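You operate a simulated robot arm through the tools that you are given. There is no shell and no other tool. Be economical: measure what you need, move in short steps, check, and stop when the job is done.

You run a simulated two-armed robot. Do the job below in one go: nothing can be reset, and whatever is moved stays where it is left.

## Task
Put the 20 g drying pack from the top of the store bench on the blue lens there and the 10 g drying pack on the low deck of the cart. Take the orange filter from the top of the big table and put it on top of the vacuum lifter. Put the box that says "dowels" from the top of the big table on the top of the small table and the box that says "REF 92" on the end of the big table. Put one of the blue filters from the top of the big table on the low shelf of the side bench. Fetch the spray can and stand it on the island beside the stock tray. Take the blue wipe from the top of the big table and put it on top of the blue pad carton. Open the markers drawer, put the blue tag on the top of the small table away in the inside of the markers drawer, then shut the drawer. Open the desk files drawer. The order is free. Set down upright: spray can, blue tag.
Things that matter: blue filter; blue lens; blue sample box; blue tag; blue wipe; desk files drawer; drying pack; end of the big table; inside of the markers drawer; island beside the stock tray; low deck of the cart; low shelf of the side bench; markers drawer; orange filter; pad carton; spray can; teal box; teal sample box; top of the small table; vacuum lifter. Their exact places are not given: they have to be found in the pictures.

Only the result counts: the job must be done as asked and must still hold three seconds after the hand-in. Knocking over, shifting, dropping, spilling or breaking anything else fails it.

## Robot
Two 7-joint arms with two-finger parallel grippers on one trunk, on a base that drives. Base frame: it is fixed to the floor where the robot stands at the start and does not move with it; the origin is under the middle of the robot, x ahead of it, y to its left, z up; the surface under the hand at the start is at about z = 0.86. Lengths are in m, angles in degrees, forces in N, time in s.
The left shoulder is at the start at [0.062, 0.196, 1.154], the right one opposite. With the tool pointing down near the work surface each hand reaches from about 0.28 to 0.72 m from the robot's upright axis, wherever it stands, measured 20 degrees to its own side. Places, roughly: blue filter [-5.25, -1.5, 0.75]; blue lens [0.5, -0.5, 0.75]; blue sample box, teal box, teal sample box [-5.25, -1.25, 0.75]; blue tag [-5, 1, 1]; blue wipe (6x5x2 cm) [-4, -0.8, 0.8]; desk files drawer [-2.9, -3, 0.2]; drying pack [0.5, -0.25, 0.75]; end of the big table (22x32 cm) [-4.84, -0.54, 0.8]; inside of the markers drawer [0.5, 0.1, 0.7]; island beside the stock tray (15x20 cm) [-1.24, -1.2, 0.84]; low deck of the cart [-1.4, 1.6, 0.2]; low shelf of the side bench [-1.3, -3.5, 0.3]; markers drawer [0.4, 0.1, 0.7]; orange filter [-5, -3.25, 0.75]; pad carton [-5.25, -1.5, 0.75]; spray can [-5.25, -1, 1]; top of the small table [-4.6, 1.2, 0.9]; vacuum lifter (8x8x9 cm) [-5.2, -3.3, 0.8]. Payload 1.57 kg a hand.
The TCP of each hand is the grasp point between the finger pads, 0.03 m short of the fingertips. In the tool frame z runs along the fingers and y along their closing line. Largest opening 0.11 m; finger width 0.024, thickness 0.012; the body of the gripper, 0.048 by 0.112 m, starts 0.078 m behind the TCP.
Orientation is that of the tool frame in the base frame, as a unit quaternion [w, x, y, z]. With the fingers straight down and closing along the base's y, the tool's x points along the base's -x, its y along +y and its z along -z.

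## Interface
- The arms move only by the tool drive_tool. It takes "left_series", "right_series" or both (then of equal length, played together; a hand with none holds still); each is a list that holds one entry, the list of rows, each a list of 6 numbers: the shift along the tool's x, y, z in m, then the turn, a rotation vector about the tool's x, y, z in degrees. In form: [[[x, y, z, ax, ay, az], ...]]. A call has 1 to 8 rows; each row is the pose to reach, as a shift and turn from the pose commanded when the call began, along the tool's axes at that moment. "left_jaw" and "right_jaw" are, for a hand that has rows, the finger opening in m, from 0 to 0.11, set as the call begins (left out, the last holds). Rows are played at 5 a second. More than 0.05 m and 8.6 degrees between two rows, or a gripper value outside its range, and nothing of the call is played. Where a pose cannot be reached the arm comes as near as it can. A force on the tool above 40 N (or 10 N above the force at the start of the call, whichever is more), or a blocked arm, ends the call early, and 0.2 s more pass. The fingers move at their own pace (about 0.072 m/s each) and stop on an object; they squeeze with about 33 N. The grip force told is the motor's: it shows also when the fingers shut on nothing. Time passes only in rows, and 0.2 s behind the last, so rows that repeat a pose let the fingers close. The reply holds the time, the measured pose of the TCP, the force on the tool along the base axes, the opening and the grip force, in the units named above and with some noise, with the torque about the TCP (base axes, N m) and any sound that the robot's microphone picked up, and new pictures: "show" is both (left out), scene, wrist or none (wrist: the cameras of the hands that moved).
- Cameras (640 x 400 px; columns grow to the right, rows downward): "scene" is now at [0.0831, -0.0251, 1.7169]; the picture's right is [-0.43, -0.90, -0.00], its down [-0.84, 0.40, -0.36] and it looks along [0.33, -0.15, -0.93] (base axes); focal length 280 px, centre (320, 200). "left" rides on the left gripper at [0.07, -0.016, -0.141] in its tool frame; the picture's right is [0.23, 0.97, 0.00], its down [-0.85, 0.20, -0.48] and it looks along [-0.47, 0.11, 0.88] (tool axes); focal length 222 px, centre (320, 200). "right" rides on the right gripper at [0.07, 0.016, -0.141] in its tool frame; the picture's right is [-0.23, 0.97, 0.00], its down [-0.85, -0.20, -0.48] and it looks along [-0.47, -0.11, 0.88] (tool axes); focal length 222 px, centre (320, 200).
- raise_lower(by): slides the trunk up (or, below 0, down) by that many m; the arms and the scene camera ride with it, the base frame stays. It gives what a move gives, with no picture.
- drive_base(legs): drives the robot by 1 to 6 legs, each [ahead, left, turn to the left] in m, m and degrees, along the robot's own axes; the way and the turn of a leg run together, so that a leg with both is an arc; at most 1.5 m and 180 degrees a leg. The arms and the cameras ride along, it lands a little off, and it stops where it bumps. It gives what a move gives, and a new picture of the scene camera.
- head_to(pan, tilt): turns the head with the scene camera to pan (to the left, within 86 degrees either way) and tilt (down, from -29 to 69), counted from straight ahead of the robot. It gives what a move gives, and a new picture of the scene camera.
- locate(camera, pixels): for up to 12 pixels [column, row] of the newest picture of that camera ("zoom" is the newest enlarged one), the place [x, y, z] in the base frame of the surface seen there, good to about 0.003 m. It takes no simulated time.
- enlarge(camera, box): a new picture of the part [left, top, right, bottom] of that camera's present view, enlarged. It takes no simulated time.
- job_done(): hands the job in; it is judged then, once.

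Work in short steps. Measure before you move; look again where a grasp or a placing could have gone wrong, and mend it. You have 357 turns and 360 pictures in all, those below and enlarged ones among them. Open the grippers and draw the arms clear of the work before you hand the job in, unless the task says otherwise.

The tools are called after "Request:" as name(argument=value, ...) on one line, values as JSON. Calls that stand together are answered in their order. drive_tool: Moves the arms, as the interface text tells. Its arguments: {"type":"object","properties":{"left_series":{"type":"array"},"left_jaw":{"type":"number"},"right_series":{"type":"array"},"right_jaw":{"type":"number"},"show":{"type":"string","enum":["both","scene","wrist","none"]}},"required":[]} The other tools are called the same way: raise_lower (by) slides the trunk up or down; drive_base (legs) drives the base; head_to (pan, tilt) turns the head that bears the scene camera; locate (camera, pixels) gives the place of the surface under pixels of a picture; enlarge (camera, box) takes an enlarged picture of a part of a camera's view; job_done () hands the job in.

At the start:

```text
t: 0.0
left_position: [0.3814, 0.0049, 1.1214]
left_ee_rot: [-0.001, 0.001, 1.0, 0.001]
left_force: [0.6, -0.2, 0.3]
left_moment: [0.0, 0.0, 0.0]
left_finger_gap: 0.1102
left_finger_force: 0.0
right_position: [0.3225, -0.4083, 1.1429]
right_ee_rot: [-0.001, 0.001, 1.0, 0.0]
right_force: [-0.1, 0.2, -0.2]
right_moment: [0.05, 0.0, 0.01]
right_finger_gap: 0.11
right_finger_force: 0.1
trunk travel left (down, up): [-0.75, 0.24]
robot x, y, heading: [0.0025, -0.0033, -0.1]
head pan, tilt: [-25.5, 68.8]
```

scene: 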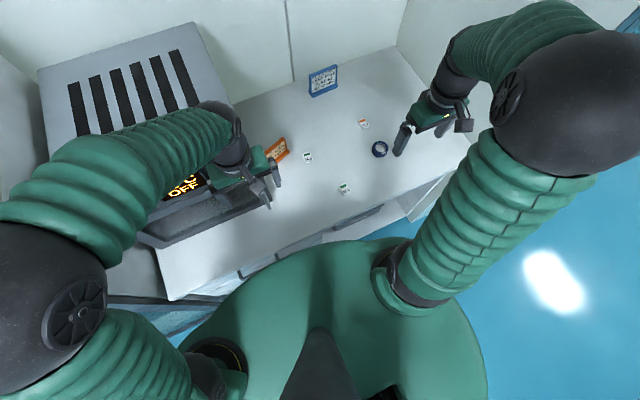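
right: 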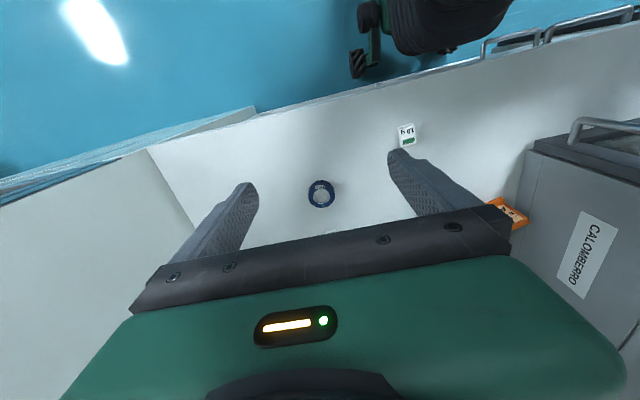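
left: 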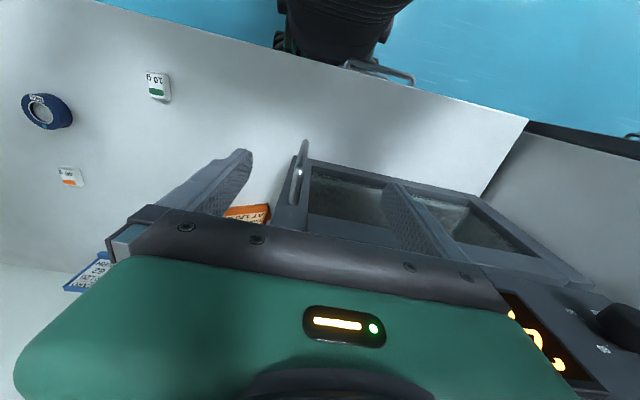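

The scene shows three small packs near (363,123), (307,157), (344,188) and the blue lens at (380,149). I enlarge that part to read the labels.

Request:
enlarge(camera="scene", box=[260, 60, 420, 210])

Request:
locate(camera="scene", pixels=[[363, 123], [307, 157], [344, 188], [380, 149], [400, 180], [300, 120], [346, 187], [324, 80], [277, 149]])

```text
2.67 times, centred on (340, 135) of scene
```

zoom: 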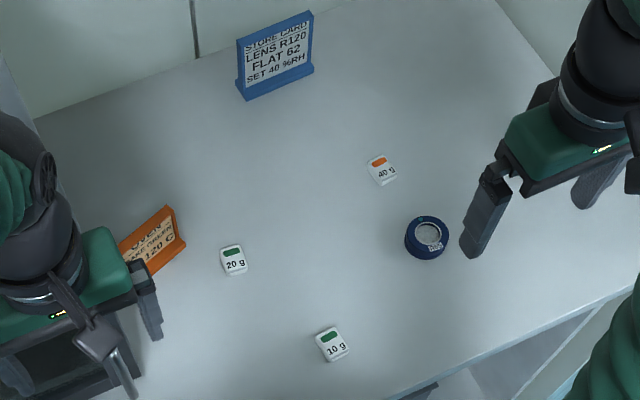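

```text
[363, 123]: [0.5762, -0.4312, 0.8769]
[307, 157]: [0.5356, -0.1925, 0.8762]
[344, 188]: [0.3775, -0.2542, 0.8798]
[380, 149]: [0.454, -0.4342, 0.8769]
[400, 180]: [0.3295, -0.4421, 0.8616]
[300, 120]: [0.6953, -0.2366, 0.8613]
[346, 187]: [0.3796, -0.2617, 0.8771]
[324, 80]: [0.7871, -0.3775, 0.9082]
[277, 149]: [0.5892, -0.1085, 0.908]
```

The 20 g pack is at zoom (233,260), the 10 g one at (332,343), the lens at (427,236). I measure their edges in the zoom.

Request:
locate(camera="zoom", pixels=[[232, 253], [222, 250], [240, 246], [227, 272], [247, 268], [332, 338], [318, 338], [336, 327], [430, 233], [412, 228], [443, 240], [428, 218]])

Request:
enlarge(camera="right", box=[260, 100, 440, 220])

```text
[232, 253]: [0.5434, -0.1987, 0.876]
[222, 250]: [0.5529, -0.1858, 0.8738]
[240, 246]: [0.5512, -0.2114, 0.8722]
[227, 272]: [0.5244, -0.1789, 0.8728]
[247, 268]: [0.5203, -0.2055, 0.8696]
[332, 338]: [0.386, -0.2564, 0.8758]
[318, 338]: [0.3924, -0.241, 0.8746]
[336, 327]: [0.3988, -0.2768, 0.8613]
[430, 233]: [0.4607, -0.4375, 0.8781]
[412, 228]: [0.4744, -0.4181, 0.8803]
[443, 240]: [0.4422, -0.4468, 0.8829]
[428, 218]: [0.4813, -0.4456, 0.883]
```

```text
3.33 times, centred on (350, 160) of right
```

zoom: 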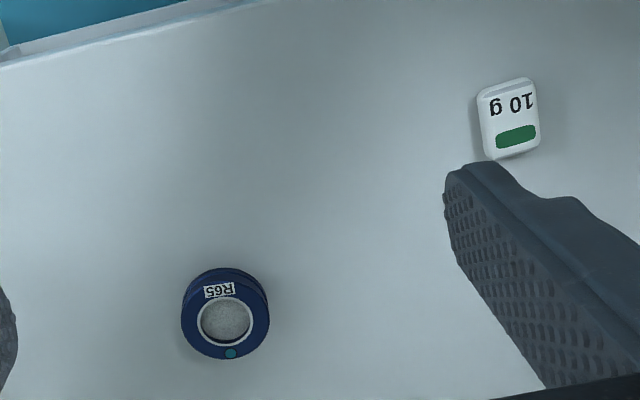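

The 20 g pack centre is about (0.537,-0.195), turned about 14°; bench top z 0.8615. I move the right hand above it, jaw at 0.05.

Request:
drive_tool(right_series=[[[-0.031, 0.031, 0.02, 0, 0, 2], [-0.061, 0.061, 0.041, 0, 0, 4], [-0.092, 0.092, 0.061, 0, 0, 6], [-0.123, 0.122, 0.082, 0, 0, 8], [-0.153, 0.153, 0.102, 0, 0, 10], [-0.184, 0.183, 0.123, 0, 0, 12], [-0.2145, 0.213, 0.143, 0, 0, 14], [-0.2145, 0.213, 0.183, 0, 0, 14]]], right_jaw=0.05)

```text
t: 1.8
left_position: [0.3816, 0.0069, 1.1218]
left_ee_rot: [-0.001, 0.0, 1.0, 0.0]
left_force: [-0.4, 0.2, 0.9]
left_moment: [0.03, -0.01, -0.01]
left_finger_gap: 0.1101
left_finger_force: 0.0
right_position: [0.5392, -0.1913, 0.9594]
right_ee_rot: [0.001, 0.123, 0.992, 0.0]
right_force: [0.1, 0.4, 0.3]
right_moment: [0.02, 0.01, -0.02]
right_finger_gap: 0.0498
right_finger_force: 0.0
trunk travel left (down, up): [-0.75, 0.24]
robot x, y, heading: [-0.0, 0.0026, -0.1]
head pan, tilt: [-25.5, 68.8]
```

scene: 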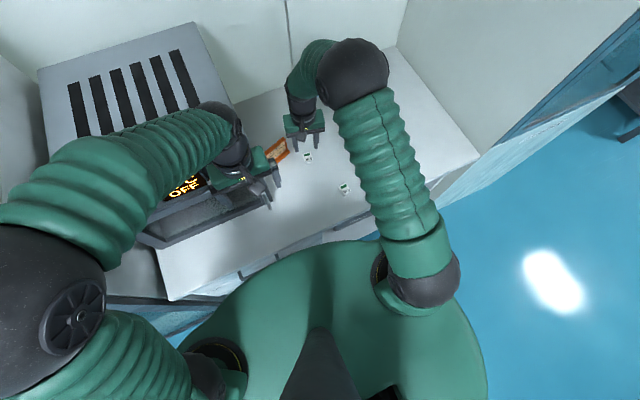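
right: 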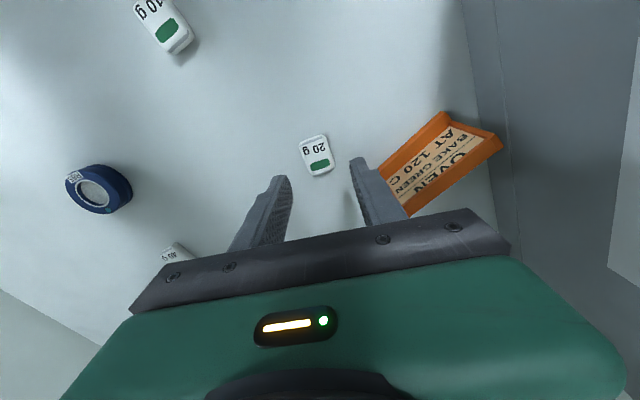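

The pack appears at (317,155) in the wrist view, with the fingers straddling it. I measure it again from here.

Request:
locate(camera="right", pixels=[[316, 152], [301, 142], [326, 138], [308, 172], [332, 170], [317, 174], [355, 175], [400, 220], [95, 190]])

```text
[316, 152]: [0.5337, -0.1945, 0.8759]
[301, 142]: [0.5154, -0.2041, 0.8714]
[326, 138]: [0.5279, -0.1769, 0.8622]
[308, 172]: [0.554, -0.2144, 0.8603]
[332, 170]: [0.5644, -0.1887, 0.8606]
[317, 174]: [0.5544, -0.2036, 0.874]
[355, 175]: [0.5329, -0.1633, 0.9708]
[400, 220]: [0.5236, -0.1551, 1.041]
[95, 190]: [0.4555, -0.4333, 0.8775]
```

The pack centre is (0.535,-0.196). I check the card beside the finger before going down.

Request:
locate(camera="right", pixels=[[440, 120], [412, 205], [395, 165], [425, 170], [495, 145]])

Request:
drive_tool(right_series=[[[0.002, -0.0055, 0.025, 0, 0, 0], [0.002, -0.0055, 0.03, 0, 0, 0]]], right_jaw=0.05, show="wrist")

```text
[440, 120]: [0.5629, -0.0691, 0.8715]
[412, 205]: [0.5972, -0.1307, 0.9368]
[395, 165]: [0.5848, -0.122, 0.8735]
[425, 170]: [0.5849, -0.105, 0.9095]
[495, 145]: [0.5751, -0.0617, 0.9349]
```

```text
t: 2.4
left_position: [0.3823, 0.0074, 1.1225]
left_ee_rot: [-0.001, 0.0, 1.0, 0.0]
left_force: [0.6, -1.0, -0.6]
left_moment: [0.01, 0.0, 0.0]
left_finger_gap: 0.1103
left_finger_force: 0.1
right_position: [0.5346, -0.1965, 0.931]
right_ee_rot: [-0.001, 0.121, 0.993, -0.001]
right_force: [0.3, 0.1, -0.1]
right_moment: [0.02, 0.03, 0.01]
right_finger_gap: 0.0499
right_finger_force: 0.1
trunk travel left (down, up): [-0.75, 0.24]
robot x, y, heading: [0.0012, -0.0012, 0.1]
head pan, tilt: [-25.5, 68.8]
```

right: 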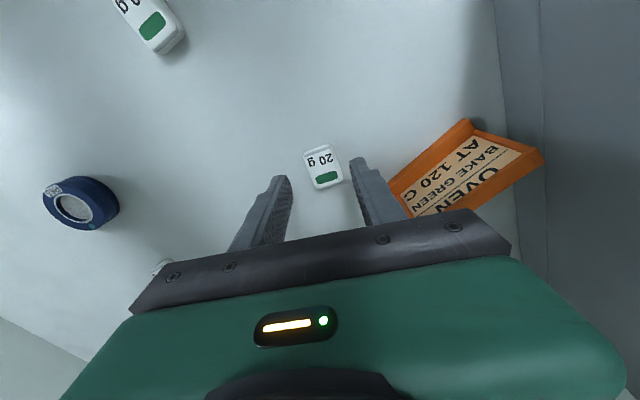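

Clear of the card (its nearest edge at y −0.131). I go down the last 0.037 m and close.

Request:
drive_tool(right_series=[[[0, 0, 0.02, 0, 0, 0], [0, 0, 0.037, 0, 0, 0]]], show="none")

Request:
drive_tool(right_series=[[[0, 0, 0, 0, 0, 0], [0, 0, 0, 0, 0, 0], [0, 0, 0, 0, 0, 0], [0, 0, -0.03, 0, 0, 0], [0, 0, -0.07, 0, 0, 0]]], right_jaw=0.0, show="wrist")

```text
t: 3.0
left_position: [0.3811, 0.0066, 1.1225]
left_ee_rot: [-0.001, -0.001, 1.0, 0.0]
left_force: [0.2, 0.4, 0.4]
left_moment: [0.02, -0.02, 0.01]
left_finger_gap: 0.1103
left_finger_force: 0.0
right_position: [0.5347, -0.1992, 0.8911]
right_ee_rot: [-0.001, 0.121, 0.993, -0.001]
right_force: [0.0, 0.0, 0.2]
right_moment: [0.01, -0.03, -0.03]
right_finger_gap: 0.0502
right_finger_force: 0.0
trunk travel left (down, up): [-0.75, 0.24]
robot x, y, heading: [-0.0002, 0.0019, -0.0]
head pan, tilt: [-25.5, 68.8]
```

```text
t: 4.2
left_position: [0.3797, 0.0084, 1.1224]
left_ee_rot: [0.001, 0.001, 1.0, 0.0]
left_force: [-1.0, -0.7, -0.1]
left_moment: [-0.01, 0.0, 0.0]
left_finger_gap: 0.1101
left_finger_force: 0.0
right_position: [0.5323, -0.2003, 0.9661]
right_ee_rot: [0.0, 0.122, 0.993, 0.0]
right_force: [-0.7, -0.5, -0.7]
right_moment: [0.0, -0.01, 0.0]
right_finger_gap: 0.0001
right_finger_force: 21.2
trunk travel left (down, up): [-0.75, 0.24]
robot x, y, heading: [-0.0016, 0.0012, 0.1]
head pan, tilt: [-25.5, 68.8]
```

right: 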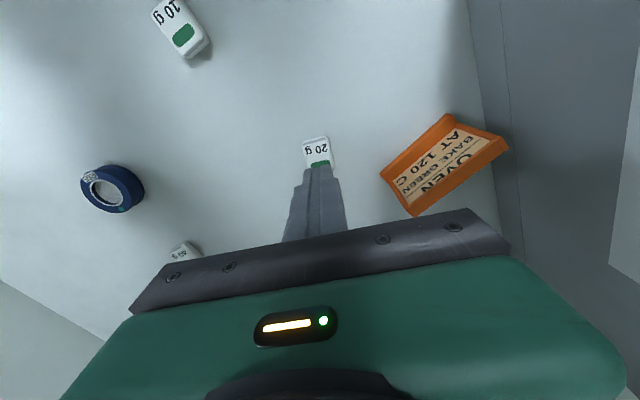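

The fingers shut on nothing (gap 0) and the pack is still at (316,150). I check whether it moved and its true heights.

Request:
enlarge(camera="right", box=[280, 120, 360, 190])

Request:
locate(camera="right", pixels=[[316, 150], [304, 142], [327, 140], [303, 158], [331, 158], [316, 140], [335, 130], [317, 172]])

```text
5.71 times, centred on (320, 155) of right
```

zoom: 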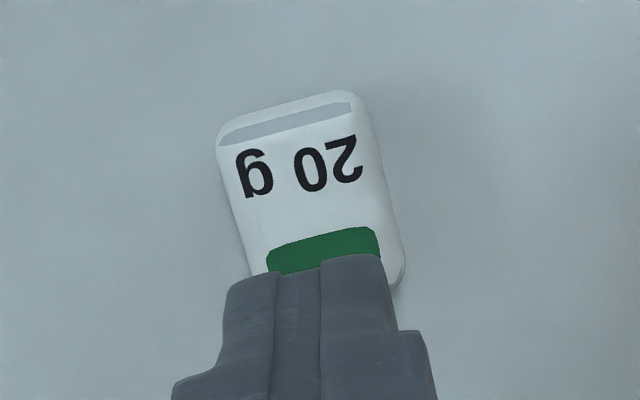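

```text
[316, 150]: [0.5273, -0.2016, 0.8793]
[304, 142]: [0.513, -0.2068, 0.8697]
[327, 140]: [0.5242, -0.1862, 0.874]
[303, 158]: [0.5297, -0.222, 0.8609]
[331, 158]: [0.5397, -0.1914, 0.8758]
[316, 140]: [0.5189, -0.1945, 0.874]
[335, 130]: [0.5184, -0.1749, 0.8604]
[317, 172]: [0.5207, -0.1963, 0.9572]
```

The pack is where it was (centre about (0.529,-0.199)). I open, go down until the tips nearly touch the bench, close and look before lifting.

Request:
drive_tool(right_series=[[[0.003, 0, 0.02, 0, 0, 0], [0.003, 0, 0.05, 0, 0, 0], [0.003, 0, 0.065, 0, 0, 0], [0.003, 0, 0.075, 0, 0, 0]]], right_jaw=0.05, show="wrist")

Request:
drive_tool(right_series=[[[0, 0, 0, 0, 0, 0], [0, 0, 0, 0, 0, 0], [0, 0, 0, 0, 0, 0], [0, 0, 0, 0, 0, 0]]], right_jaw=0.0, show="wrist")

```text
t: 5.2
left_position: [0.3774, 0.007, 1.124]
left_ee_rot: [0.001, 0.0, 1.0, 0.0]
left_force: [0.0, 0.9, 0.6]
left_moment: [0.01, -0.02, -0.02]
left_finger_gap: 0.1099
left_finger_force: 0.1
right_position: [0.531, -0.1974, 0.89]
right_ee_rot: [0.003, 0.122, 0.993, 0.0]
right_force: [2.7, -2.8, 14.2]
right_moment: [0.03, 0.02, 0.17]
right_finger_gap: 0.0503
right_finger_force: 0.0
trunk travel left (down, up): [-0.75, 0.24]
robot x, y, heading: [-0.0016, 0.0053, 0.2]
head pan, tilt: [-25.5, 68.8]
```

right: 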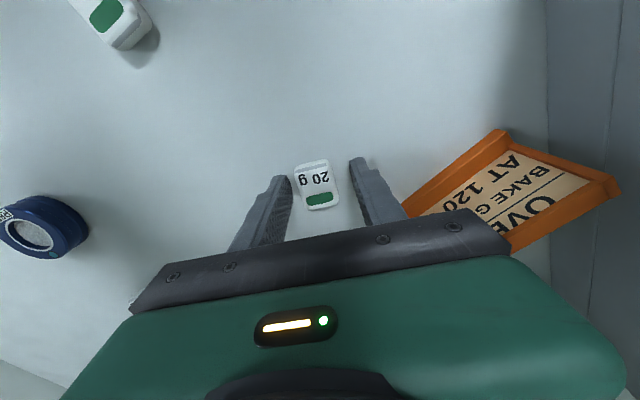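

```text
t: 6.2
left_position: [0.3788, 0.0088, 1.1218]
left_ee_rot: [0.001, 0.0, 1.0, 0.0]
left_force: [0.3, -0.6, 0.6]
left_moment: [-0.03, 0.01, 0.01]
left_finger_gap: 0.1099
left_finger_force: 0.0
right_position: [0.532, -0.1971, 0.891]
right_ee_rot: [0.003, 0.122, 0.993, 0.0]
right_force: [5.6, -1.8, 36.1]
right_moment: [0.21, 0.13, -0.05]
right_finger_gap: 0.0284
right_finger_force: 33.2
trunk travel left (down, up): [-0.75, 0.24]
robot x, y, heading: [-0.0004, -0.0034, -0.1]
head pan, tilt: [-25.5, 68.8]
```

right: 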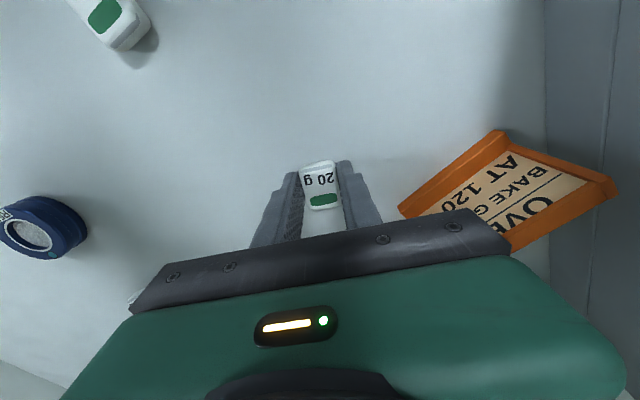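

Now gripped at gap 0.028 with the tips pressing on the bench. I lift gently and check the grip.

Request:
drive_tool(right_series=[[[0, 0, -0.004, 0, 0, 0], [0, 0, -0.015, 0, 0, 0], [0, 0, -0.04, 0, 0, 0], [0, 0, -0.075, 0, 0, 0], [0, 0, -0.1, 0, 0, 0]]], show="wrist")

```text
t: 7.4
left_position: [0.3792, 0.0074, 1.1217]
left_ee_rot: [0.0, 0.0, 1.0, 0.001]
left_force: [-0.4, 0.1, 0.0]
left_moment: [0.01, 0.01, 0.01]
left_finger_gap: 0.11
left_finger_force: 0.0
right_position: [0.531, -0.1961, 0.9865]
right_ee_rot: [-0.001, 0.123, 0.992, -0.001]
right_force: [-0.1, 0.6, -0.6]
right_moment: [-0.01, -0.02, -0.01]
right_finger_gap: 0.0285
right_finger_force: 32.9
trunk travel left (down, up): [-0.75, 0.24]
robot x, y, heading: [-0.0049, 0.0008, 0.2]
head pan, tilt: [-25.5, 68.8]
```

right: 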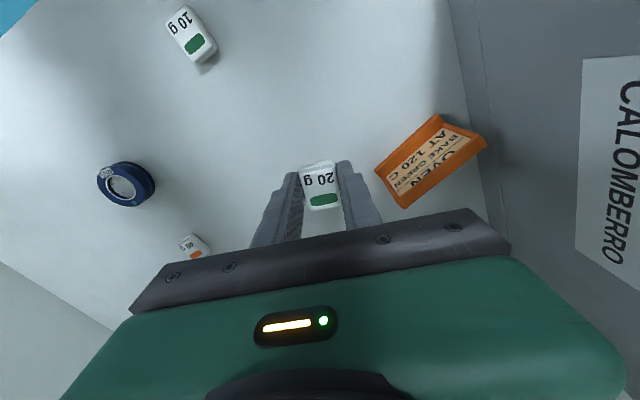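

Holding the pack (gap 0.0285). I measure the lens ring at (122,185) in this view.

Request:
locate(camera="right", pixels=[[122, 188], [101, 180], [146, 190], [118, 167], [127, 203], [108, 170], [122, 183]])

Request:
enlarge(camera="right", box=[80, 140, 170, 220])

```text
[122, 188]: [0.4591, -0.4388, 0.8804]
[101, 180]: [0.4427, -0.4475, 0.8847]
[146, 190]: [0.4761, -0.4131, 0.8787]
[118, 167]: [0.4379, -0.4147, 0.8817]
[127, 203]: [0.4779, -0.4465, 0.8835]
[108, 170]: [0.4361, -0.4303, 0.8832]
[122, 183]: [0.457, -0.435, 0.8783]
```

```text
5.00 times, centred on (125, 180) of right
```

zoom: 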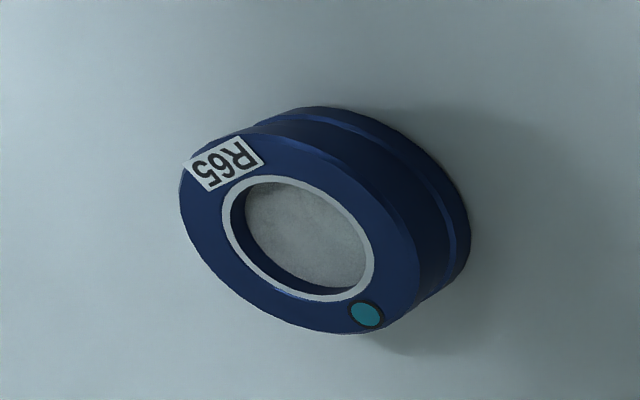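

Lens centre about (0.459,-0.438), rim z 0.8835. I carry the pack over it, staying above.

Request:
drive_tool(right_series=[[[0.002, -0.042, 0, 0, 0, 0], [0.004, -0.084, 0, 0, 0, 0], [0.006, -0.126, 0, 0, 0, 0], [0.008, -0.168, 0, 0, 0, 0], [0.01, -0.21, 0, 0, 0, 0], [0.011, -0.252, 0, 0, 0, 0], [0.011, -0.252, 0.03, 0, 0, 0], [0.011, -0.252, 0.045, 0, 0, 0]]], show="both")

```text
t: 9.2
left_position: [0.3816, 0.0075, 1.1211]
left_ee_rot: [-0.001, 0.0, 1.0, 0.0]
left_force: [0.3, -0.6, -0.5]
left_moment: [-0.01, 0.01, 0.0]
left_finger_gap: 0.1101
left_finger_force: 0.1
right_position: [0.4606, -0.4385, 0.9407]
right_ee_rot: [0.0, 0.121, 0.993, 0.0]
right_force: [0.1, 0.4, -0.4]
right_moment: [0.01, 0.04, 0.03]
right_finger_gap: 0.0286
right_finger_force: 33.2
trunk travel left (down, up): [-0.75, 0.24]
robot x, y, heading: [-0.0023, -0.002, -0.1]
head pan, tilt: [-25.5, 68.8]
```

scene: 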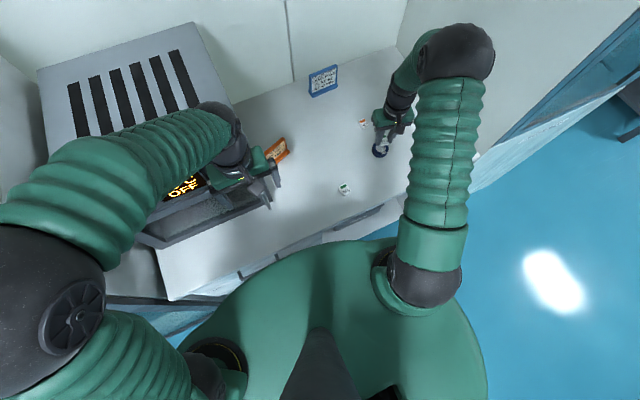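
right: 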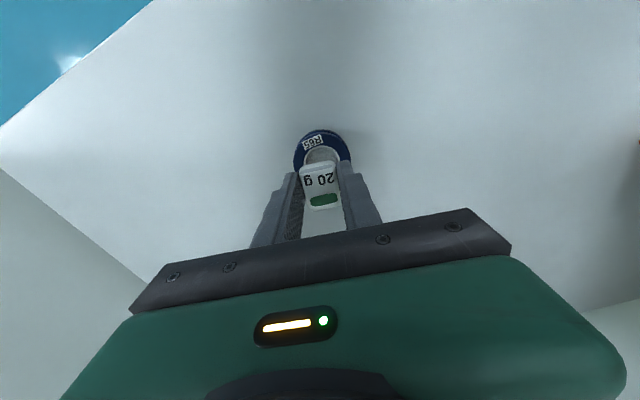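

The pack is above the lens with about 3 mm to correct toward the robot. I lower to just above contact.

Request:
drive_tool(right_series=[[[0.003, 0, 0.015, 0, 0, 0], [0.003, 0, 0.024, 0, 0, 0], [0.003, 0, 0.027, 0, 0, 0]]], show="wrist")

```text
t: 10.0
left_position: [0.3811, 0.007, 1.1228]
left_ee_rot: [0.0, 0.0, 1.0, 0.0]
left_force: [-0.4, 1.1, -0.1]
left_moment: [0.02, 0.03, -0.02]
left_finger_gap: 0.1101
left_finger_force: 0.0
right_position: [0.4572, -0.4398, 0.9142]
right_ee_rot: [0.0, 0.123, 0.992, 0.0]
right_force: [-0.2, -0.4, -0.6]
right_moment: [0.0, -0.01, 0.05]
right_finger_gap: 0.0285
right_finger_force: 33.1
trunk travel left (down, up): [-0.75, 0.24]
robot x, y, heading: [0.0035, 0.0012, 0.0]
head pan, tilt: [-25.5, 68.8]
```

right: 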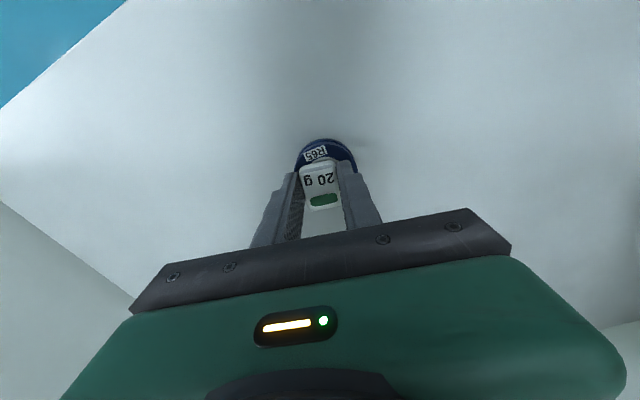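

The lens centre is about 6 px right of the pack, so I shift 5 mm along the tool's +y and lower to contact.

Request:
drive_tool(right_series=[[[0, 0.005, -0.001, 0, 0, 0], [0, 0.005, 0.001, 0, 0, 0], [0, 0.005, 0.003, 0, 0, 0]]], show="wrist")

```text
t: 10.8
left_position: [0.3809, 0.0064, 1.1211]
left_ee_rot: [0.0, 0.001, 1.0, 0.0]
left_force: [-0.1, 0.2, 0.2]
left_moment: [0.02, 0.04, 0.02]
left_finger_gap: 0.1099
left_finger_force: 0.1
right_position: [0.4574, -0.4346, 0.9145]
right_ee_rot: [-0.001, 0.122, 0.993, 0.0]
right_force: [1.4, 0.0, 0.6]
right_moment: [0.0, -0.01, -0.02]
right_finger_gap: 0.0282
right_finger_force: 32.7
trunk travel left (down, up): [-0.75, 0.24]
robot x, y, heading: [-0.0009, -0.0002, 0.1]
head pan, tilt: [-25.5, 68.8]
```

right: 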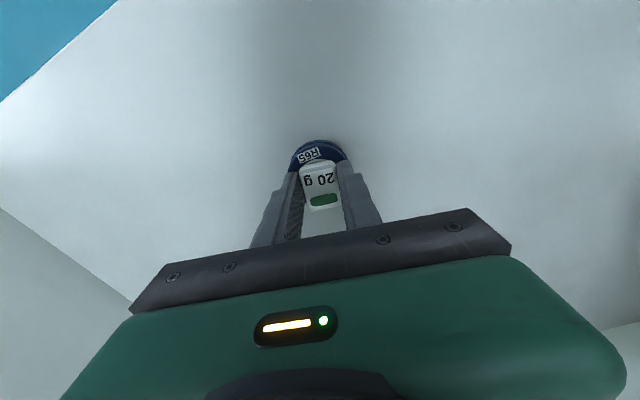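

Centred now (ring columns 289–348). I lower a few more mm until contact shows.

Request:
drive_tool(right_series=[[[0, 0, 0.002, 0, 0, 0], [0, 0, 0.003, 0, 0, 0]]], show="none")

```text
t: 11.4
left_position: [0.3806, 0.0064, 1.1217]
left_ee_rot: [0.001, 0.0, 1.0, 0.0]
left_force: [0.7, -0.4, -0.6]
left_moment: [0.0, -0.01, 0.02]
left_finger_gap: 0.1102
left_finger_force: 0.1
right_position: [0.4567, -0.4333, 0.9123]
right_ee_rot: [0.0, 0.122, 0.993, -0.001]
right_force: [2.0, 0.1, 7.9]
right_moment: [0.02, -0.17, 0.02]
right_finger_gap: 0.0286
right_finger_force: 32.9
trunk travel left (down, up): [-0.75, 0.24]
robot x, y, heading: [0.0023, -0.0021, 0.0]
head pan, tilt: [-25.5, 68.8]
```

Contact (7.9 N). I open slightly, then rise and look.

Request:
drive_tool(right_series=[[[0, 0, -0.001, 0, 0, 0], [0, 0, -0.001, 0, 0, 0], [0, 0, -0.02, 0, 0, 0], [0, 0, -0.06, 0, 0, 0]]], right_jaw=0.05, show="wrist")

```text
t: 12.4
left_position: [0.3793, 0.0086, 1.1217]
left_ee_rot: [0.001, 0.0, 1.0, 0.0]
left_force: [-0.1, 0.5, -0.7]
left_moment: [0.0, 0.02, 0.01]
left_finger_gap: 0.11
left_finger_force: 0.1
right_position: [0.4542, -0.4323, 0.9715]
right_ee_rot: [0.0, 0.121, 0.993, 0.0]
right_force: [-0.7, 0.3, 0.0]
right_moment: [-0.03, 0.01, 0.0]
right_finger_gap: 0.0498
right_finger_force: 0.1
trunk travel left (down, up): [-0.75, 0.24]
robot x, y, heading: [-0.0037, -0.0008, -0.0]
head pan, tilt: [-25.5, 68.8]
```

right: 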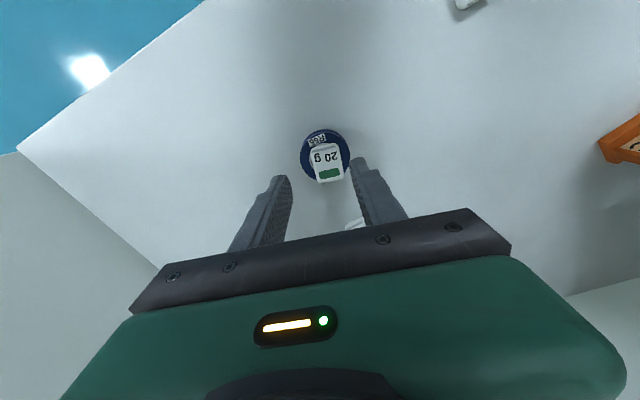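

The pack rests on the lens at (327,160). I enlarge to check overhang.

Request:
enlarge(camera="right", box=[285, 120, 365, 200])

```text
5.00 times, centred on (325, 160) of right
```

zoom: 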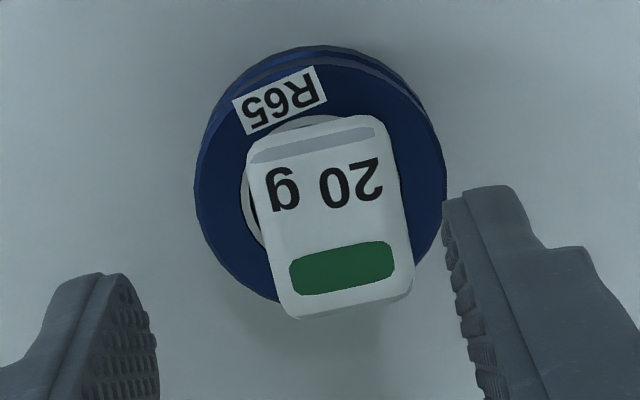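

Resting on the ring with its middle well inside; good. Next I go over the 10 g pack at about (0.38,-0.257).

Request:
drive_tool(right_series=[[[0.023, 0.03, -0.01, 0, 0, -3], [0.046, 0.061, -0.01, 0, 0, -6], [0.069, 0.091, -0.01, 0, 0, -9], [0.092, 0.122, -0.01, 0, 0, -12], [0.1145, 0.152, -0.01, 0, 0, -14]]], right_jaw=0.05, show="wrist")

```text
t: 13.6
left_position: [0.379, 0.0075, 1.1223]
left_ee_rot: [0.0, 0.0, 1.0, 0.0]
left_force: [-0.7, -0.8, -0.3]
left_moment: [0.0, -0.03, -0.01]
left_finger_gap: 0.1101
left_finger_force: 0.1
right_position: [0.3838, -0.2607, 0.9809]
right_ee_rot: [-0.001, 0.0, 1.0, -0.001]
right_force: [0.7, 0.0, -0.2]
right_moment: [-0.01, -0.03, -0.01]
right_finger_gap: 0.0504
right_finger_force: 0.1
trunk travel left (down, up): [-0.75, 0.24]
robot x, y, heading: [-0.0019, -0.0003, 0.1]
head pan, tilt: [-25.5, 68.8]
```

right: 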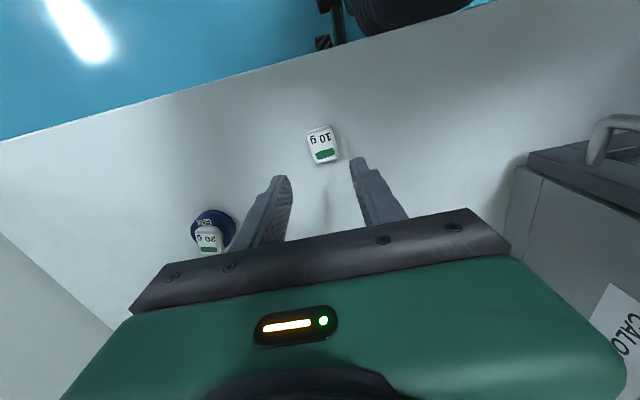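

Request:
locate(camera="right", pixels=[[322, 142], [309, 134], [330, 129], [315, 160], [336, 157]])

Request:
enlarge(camera="right", box=[282, 105, 362, 185])

```text
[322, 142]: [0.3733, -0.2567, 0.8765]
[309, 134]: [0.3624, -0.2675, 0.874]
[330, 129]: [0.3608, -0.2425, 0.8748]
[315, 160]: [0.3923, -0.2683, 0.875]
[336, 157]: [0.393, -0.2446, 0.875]
```

```text
5.00 times, centred on (322, 145) of right
```

zoom: 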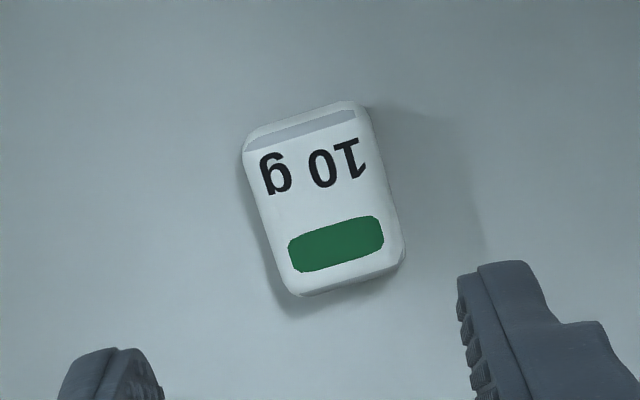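

The 10 g pack is aligned with the base axes, centre (0.377,-0.256). I go down on it and close.

Request:
drive_tool(right_series=[[[0.0065, 0.005, 0.03, 0, 0, 0], [0.0065, 0.005, 0.065, 0, 0, 0], [0.0065, 0.005, 0.084, 0, 0, 0], [0.0065, 0.005, 0.09, 0, 0, 0], [0.0065, 0.005, 0.0915, 0, 0, 0]]], right_jaw=0.05, show="none")

Request:
drive_tool(right_series=[[[0, 0, 0, 0, 0, 0], [0, 0, 0, 0, 0, 0], [0, 0, 0, 0, 0, 0], [0, 0, -0.004, 0, 0, 0], [0, 0, -0.02, 0, 0, 0], [0, 0, -0.06, 0, 0, 0]]], right_jaw=0.0, show="wrist")

```text
t: 14.8
left_position: [0.3793, 0.0061, 1.1224]
left_ee_rot: [0.0, 0.0, 1.0, 0.001]
left_force: [-0.1, 0.0, -0.1]
left_moment: [0.01, 0.0, -0.01]
left_finger_gap: 0.1098
left_finger_force: 0.0
right_position: [0.3791, -0.2538, 0.8895]
right_ee_rot: [0.0, -0.001, 1.0, 0.0]
right_force: [0.8, -0.5, 7.8]
right_moment: [0.2, 0.04, 0.03]
right_finger_gap: 0.0495
right_finger_force: 0.1
trunk travel left (down, up): [-0.75, 0.24]
robot x, y, heading: [-0.0031, 0.0008, -0.0]
head pan, tilt: [-25.5, 68.8]
```

```text
t: 16.2
left_position: [0.3788, 0.008, 1.1218]
left_ee_rot: [0.001, 0.0, 1.0, 0.0]
left_force: [0.4, 0.1, -0.3]
left_moment: [-0.02, 0.0, 0.02]
left_finger_gap: 0.11
left_finger_force: 0.0
right_position: [0.3768, -0.2525, 0.9503]
right_ee_rot: [0.0, 0.001, 1.0, 0.0]
right_force: [-0.4, -0.8, -0.6]
right_moment: [-0.02, -0.04, -0.03]
right_finger_gap: 0.0285
right_finger_force: 33.2
trunk travel left (down, up): [-0.75, 0.24]
robot x, y, heading: [0.0007, 0.0006, 0.1]
head pan, tilt: [-25.5, 68.8]
```

right: 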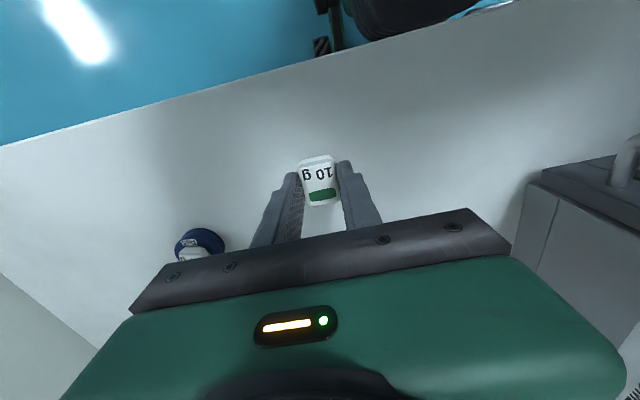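

Holding the 10 g pack (gap 0.0285). I raise the right hand and look around with the head before driving.

Request:
drive_tool(right_series=[[[0.01, -0.02, -0.04, 0, 0, 0], [0.02, -0.04, -0.08, 0, 0, 0], [0.03, -0.06, -0.12, 0, 0, 0], [0.04, -0.08, -0.16, 0, 0, 0], [0.05, -0.1, -0.19, 0, 0, 0]]], show="none")

Request:
drive_base(legs=[[-0.5, 0, 0], [0, 0, 90]])

Request:
head_to(pan=40, tilt=20)

```text
t: 17.4
left_position: [0.3785, 0.0073, 1.1218]
left_ee_rot: [0.001, 0.001, 1.0, 0.0]
left_force: [0.4, 0.0, -0.1]
left_moment: [0.0, -0.02, 0.04]
left_finger_gap: 0.11
left_finger_force: 0.1
right_position: [0.3231, -0.3559, 1.138]
right_ee_rot: [0.0, 0.0, 1.0, 0.001]
right_force: [-0.4, 0.2, -0.6]
right_moment: [0.01, 0.02, 0.04]
right_finger_gap: 0.0282
right_finger_force: 32.7
trunk travel left (down, up): [-0.75, 0.24]
robot x, y, heading: [-0.0032, 0.0014, 0.1]
head pan, tilt: [-25.5, 68.8]
```

```text
t: 24.1
left_position: [-0.4868, 0.385, 1.1233]
left_ee_rot: [0.0, -0.688, 0.726, 0.0]
left_force: [-0.5, 0.1, -0.2]
left_moment: [0.03, -0.02, 0.01]
left_finger_gap: 0.1101
left_finger_force: 0.1
right_position: [-0.1273, 0.3081, 1.1381]
right_ee_rot: [-0.001, -0.688, 0.725, 0.0]
right_force: [0.0, 0.9, 0.2]
right_moment: [0.03, 0.0, 0.01]
right_finger_gap: 0.0286
right_finger_force: 33.1
trunk travel left (down, up): [-0.75, 0.24]
robot x, y, heading: [-0.5015, 0.0026, 87.1]
head pan, tilt: [-25.5, 68.8]
```

scene: 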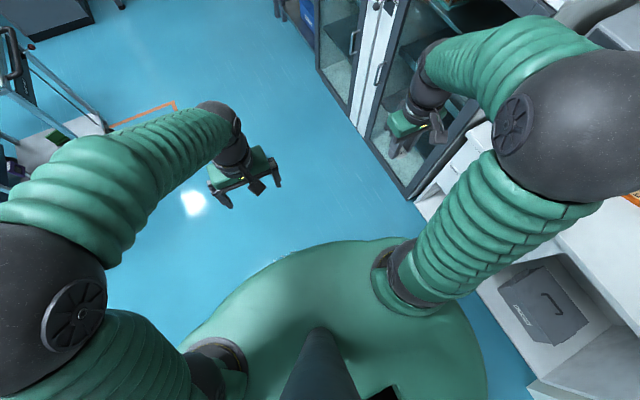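

```text
t: 25.4
left_position: [-0.4868, 0.3841, 1.1222]
left_ee_rot: [0.0, -0.688, 0.726, 0.001]
left_force: [0.5, -0.1, -0.7]
left_moment: [0.0, 0.01, 0.01]
left_finger_gap: 0.1102
left_finger_force: 0.0
right_position: [-0.1283, 0.3085, 1.1383]
right_ee_rot: [0.001, -0.688, 0.726, 0.001]
right_force: [0.0, -0.5, -0.1]
right_moment: [-0.04, 0.0, 0.0]
right_finger_gap: 0.0286
right_finger_force: 32.7
trunk travel left (down, up): [-0.75, 0.24]
robot x, y, heading: [-0.5038, 0.003, 87.3]
head pan, tilt: [40.0, 20.0]
```

scene: 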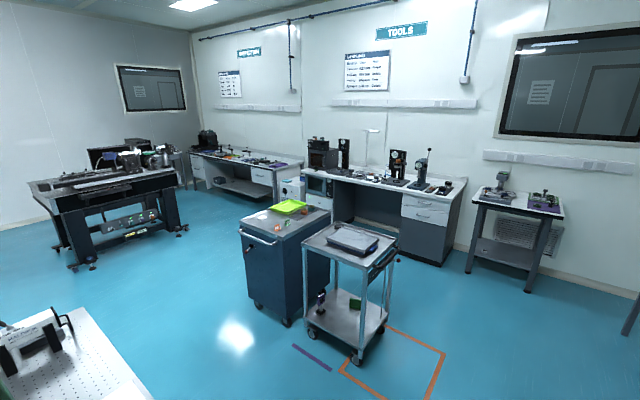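

The cart with a low deck stands at about (350,300). I look further left to survey the rest of the room.

Request:
head_to(pan=86, tilt=20)

Request:
drive_base(legs=[[0, 0, 60]])

```text
t: 26.6
left_position: [-0.4878, 0.3843, 1.1216]
left_ee_rot: [0.001, -0.688, 0.725, 0.001]
left_force: [-0.2, 0.3, 0.9]
left_moment: [0.02, 0.03, 0.02]
left_finger_gap: 0.11
left_finger_force: 0.0
right_position: [-0.1271, 0.3091, 1.1374]
right_ee_rot: [0.0, -0.688, 0.725, 0.0]
right_force: [0.3, 0.0, 0.3]
right_moment: [-0.02, 0.02, -0.04]
right_finger_gap: 0.0284
right_finger_force: 32.6
trunk travel left (down, up): [-0.75, 0.24]
robot x, y, heading: [-0.5021, 0.0037, 87.1]
head pan, tilt: [85.9, 20.0]
```

scene: 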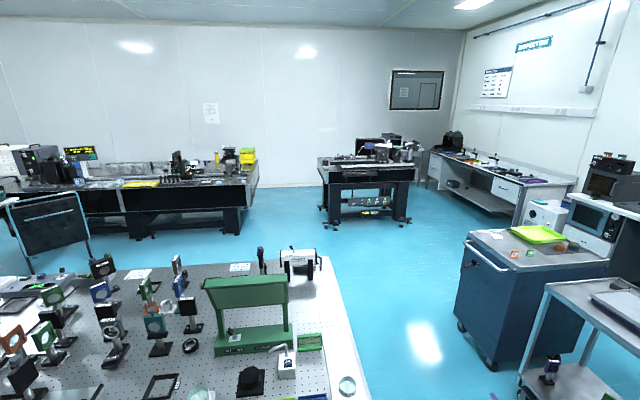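

```text
t: 29.7
left_position: [-0.8291, 0.1956, 1.1219]
left_ee_rot: [0.001, 0.963, -0.269, 0.0]
left_force: [-1.2, 0.0, 0.0]
left_moment: [-0.01, 0.02, 0.03]
left_finger_gap: 0.1099
left_finger_force: 0.1
right_position: [-0.5921, 0.476, 1.1379]
right_ee_rot: [0.001, 0.963, -0.269, -0.001]
right_force: [1.3, 0.1, -0.9]
right_moment: [0.0, 0.04, 0.01]
right_finger_gap: 0.0285
right_finger_force: 33.2
trunk travel left (down, up): [-0.75, 0.24]
robot x, y, heading: [-0.4973, 0.0054, 148.9]
head pan, tilt: [85.9, 20.0]
```

scene: 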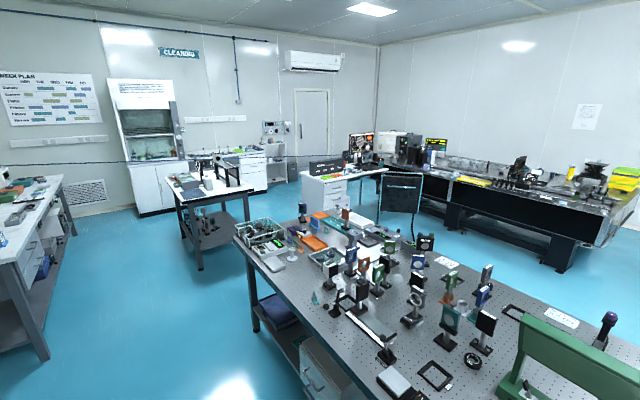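

Wide view: island in front, big table along the far wall, small side bench at (210,190), desk at (335,190). I measure key points here for route planning.

Request:
locate(camera="scene", pixels=[[237, 238], [330, 205], [590, 245], [625, 180], [573, 172], [450, 180], [200, 270], [180, 205], [320, 190], [385, 172], [530, 260], [45, 355]])

Request:
head_to(pan=-20, tilt=25)

```text
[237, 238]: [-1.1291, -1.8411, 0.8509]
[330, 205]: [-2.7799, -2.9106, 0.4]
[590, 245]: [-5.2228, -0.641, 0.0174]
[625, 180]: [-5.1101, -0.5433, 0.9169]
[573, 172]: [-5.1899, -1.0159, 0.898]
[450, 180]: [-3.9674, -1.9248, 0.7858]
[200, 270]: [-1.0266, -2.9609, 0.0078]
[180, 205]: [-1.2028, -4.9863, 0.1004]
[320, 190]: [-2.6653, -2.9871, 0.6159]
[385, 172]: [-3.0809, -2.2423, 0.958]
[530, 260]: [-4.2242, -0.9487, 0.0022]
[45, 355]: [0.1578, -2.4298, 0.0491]
```

```text
t: 31.5
left_position: [-0.8284, 0.1953, 1.1228]
left_ee_rot: [-0.001, 0.963, -0.269, 0.0]
left_force: [0.4, 0.1, 0.8]
left_moment: [-0.01, 0.01, 0.02]
left_finger_gap: 0.1102
left_finger_force: 0.1
right_position: [-0.5907, 0.4761, 1.1366]
right_ee_rot: [0.0, 0.963, -0.269, 0.0]
right_force: [0.8, -0.5, 0.0]
right_moment: [0.03, -0.04, 0.0]
right_finger_gap: 0.0285
right_finger_force: 33.0
trunk travel left (down, up): [-0.75, 0.24]
robot x, y, heading: [-0.501, 0.0079, 148.8]
head pan, tilt: [-20.0, 25.0]
```

scene: 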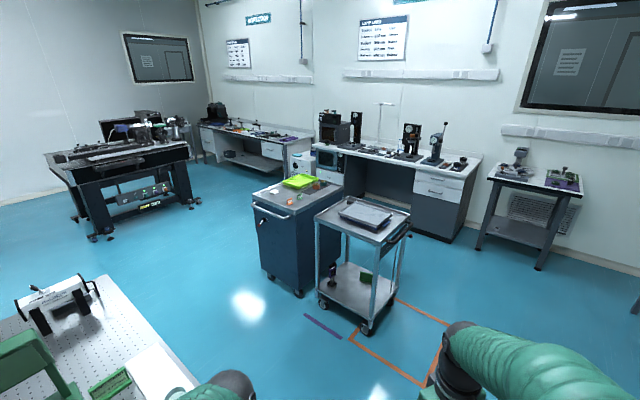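

I measure the cart: low deck corners at (322,288), (368,320), (400,290), and the legs.

Request:
locate(camera="scene", pixels=[[322, 290], [366, 318], [395, 288], [350, 283], [348, 295], [332, 285], [366, 278], [316, 218], [378, 242], [410, 212], [260, 270], [303, 290]])

Request:
enlarge(camera="scene", box=[290, 180, 430, 350])

```text
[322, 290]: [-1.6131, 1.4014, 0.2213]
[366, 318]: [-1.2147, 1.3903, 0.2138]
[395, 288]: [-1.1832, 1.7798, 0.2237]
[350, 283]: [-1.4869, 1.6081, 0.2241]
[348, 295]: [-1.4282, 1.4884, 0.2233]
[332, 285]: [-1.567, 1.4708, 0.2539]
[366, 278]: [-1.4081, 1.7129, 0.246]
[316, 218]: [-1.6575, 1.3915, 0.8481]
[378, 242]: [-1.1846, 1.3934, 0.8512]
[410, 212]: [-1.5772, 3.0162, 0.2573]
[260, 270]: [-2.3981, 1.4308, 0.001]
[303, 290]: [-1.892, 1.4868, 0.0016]
```

```text
2.35 times, centred on (360, 265) of scene
```

zoom: 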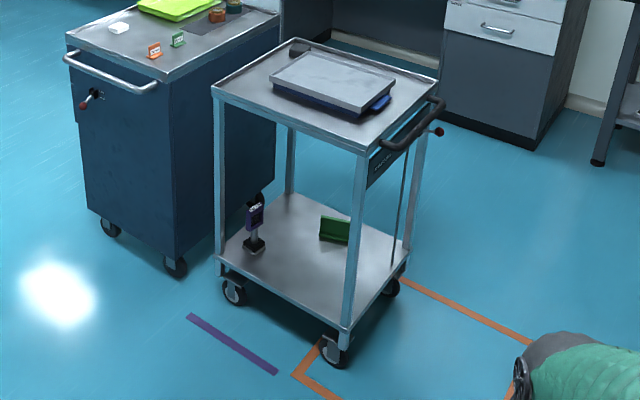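

The cart: x −1.66…−1.18, front edge y 1.39, low deck z 0.223, free spot around (−1.35,1.5). I check the island's edges so the drive stays clear.

Request:
locate(camera="scene", pixels=[[106, 276], [148, 325], [185, 370], [20, 310], [195, 390], [240, 380], [125, 210], [190, 205]])

```text
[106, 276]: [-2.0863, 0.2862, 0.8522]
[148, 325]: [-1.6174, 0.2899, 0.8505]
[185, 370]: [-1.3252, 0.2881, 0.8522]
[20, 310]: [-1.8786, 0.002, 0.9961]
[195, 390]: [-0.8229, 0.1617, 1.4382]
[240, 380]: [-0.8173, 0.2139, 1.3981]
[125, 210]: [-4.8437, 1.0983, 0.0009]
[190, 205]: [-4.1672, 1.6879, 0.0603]
```

Island spans x to about −2.1, y up to 0.29. I turn to face +y, go ahead to y≈0.92 and slide left to x≈−1.53 in front of the cart.

Request:
drive_base(legs=[[0, 0, -58.8], [0.9, 0, 0], [0, 1.0, 0]])

Request:
head_to(pan=-10, tilt=55)

```text
t: 43.8
left_position: [-1.4809, 1.3351, 1.1214]
left_ee_rot: [-0.001, -0.699, 0.715, 0.001]
left_force: [-0.2, -0.5, -0.3]
left_moment: [0.01, 0.03, -0.01]
left_finger_gap: 0.1102
left_finger_force: 0.2
right_position: [-1.1189, 1.271, 1.1364]
right_ee_rot: [-0.001, -0.699, 0.715, 0.001]
right_force: [-0.6, 0.4, 0.0]
right_moment: [0.0, 0.0, -0.01]
right_finger_gap: 0.0285
right_finger_force: 32.6
trunk travel left (down, up): [-0.75, 0.24]
robot x, y, heading: [-1.4836, 0.9532, 88.8]
head pan, tilt: [-20.0, 25.0]
```

scene: 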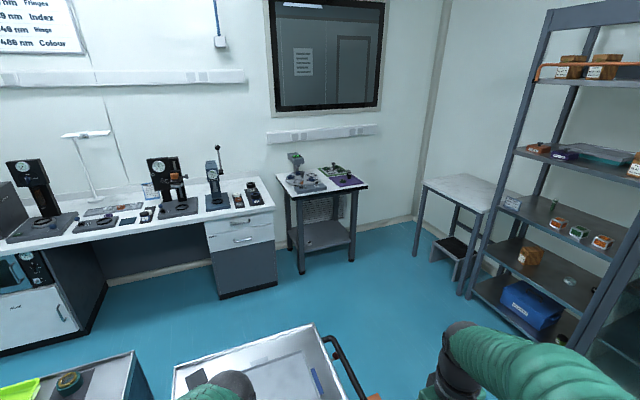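

```text
t: 44.7
left_position: [-1.4818, 1.3349, 1.1209]
left_ee_rot: [0.0, -0.698, 0.716, 0.002]
left_force: [0.9, 0.2, 0.4]
left_moment: [0.03, -0.01, 0.01]
left_finger_gap: 0.1102
left_finger_force: 0.1
right_position: [-1.1209, 1.2698, 1.1372]
right_ee_rot: [-0.001, -0.699, 0.715, 0.0]
right_force: [-0.1, 0.5, 0.4]
right_moment: [-0.01, -0.01, -0.01]
right_finger_gap: 0.0282
right_finger_force: 33.1
trunk travel left (down, up): [-0.75, 0.24]
robot x, y, heading: [-1.4854, 0.9556, 88.9]
head pan, tilt: [-10.0, 55.0]
```

scene: 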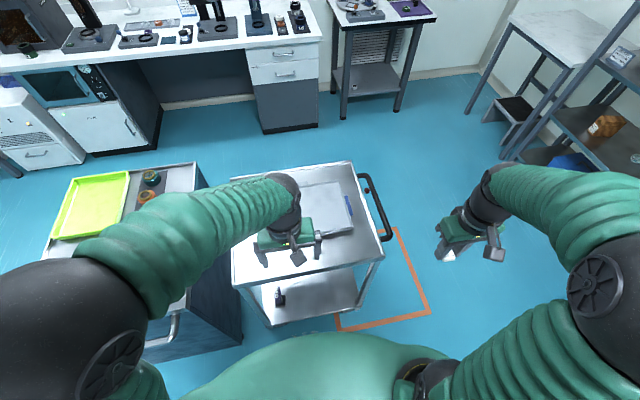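

The cart front is at y≈1.39 and my hands reach y≈1.33. I back off 0.12 m and lower the trunk by 0.63 m.

Request:
drive_base(legs=[[-0.12, 0, 1]])

Request:
raise_lower(by=-0.63)

Request:
head_to(pan=-10, tilt=20)

```text
t: 46.0
left_position: [-1.4897, 1.2175, 1.12]
left_ee_rot: [-0.001, -0.704, 0.71, -0.001]
left_force: [-0.4, -0.9, 0.1]
left_moment: [-0.06, 0.03, -0.02]
left_finger_gap: 0.1098
left_finger_force: 0.1
right_position: [-1.127, 1.158, 1.1377]
right_ee_rot: [0.0, -0.704, 0.71, -0.001]
right_force: [-0.2, -0.4, -0.2]
right_moment: [-0.03, 0.02, 0.0]
right_finger_gap: 0.0286
right_finger_force: 33.0
trunk travel left (down, up): [-0.75, 0.24]
robot x, y, heading: [-1.4877, 0.8348, 89.8]
head pan, tilt: [-10.0, 55.0]
```

scene: 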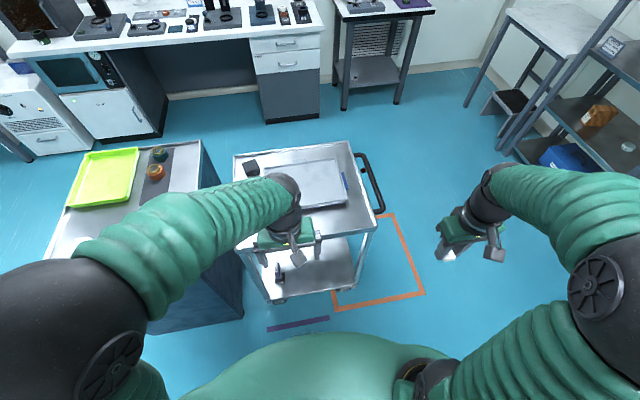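

```text
refused: -0.63 is not a number from -0.4 to 0.4
```

```text
t: 47.0
left_position: [-1.4909, 1.2136, 1.1232]
left_ee_rot: [0.0, -0.704, 0.71, 0.001]
left_force: [-0.1, -0.8, -0.4]
left_moment: [-0.03, 0.0, 0.0]
left_finger_gap: 0.1101
left_finger_force: 0.1
right_position: [-1.128, 1.1538, 1.1392]
right_ee_rot: [0.001, -0.704, 0.71, 0.001]
right_force: [1.0, 0.6, 0.2]
right_moment: [-0.01, -0.01, 0.02]
right_finger_gap: 0.0284
right_finger_force: 33.2
trunk travel left (down, up): [-0.75, 0.24]
robot x, y, heading: [-1.4863, 0.8345, 89.6]
head pan, tilt: [-10.0, 20.0]
```

scene: 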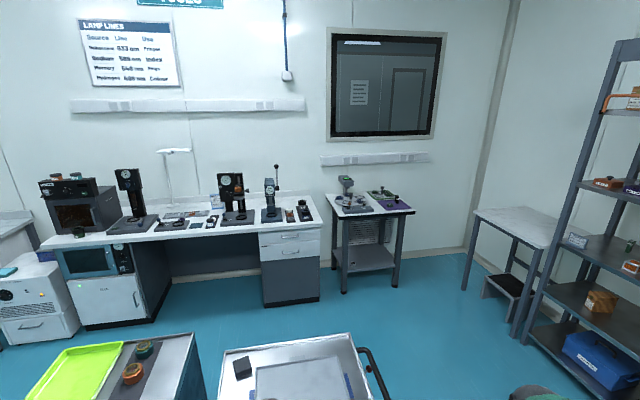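

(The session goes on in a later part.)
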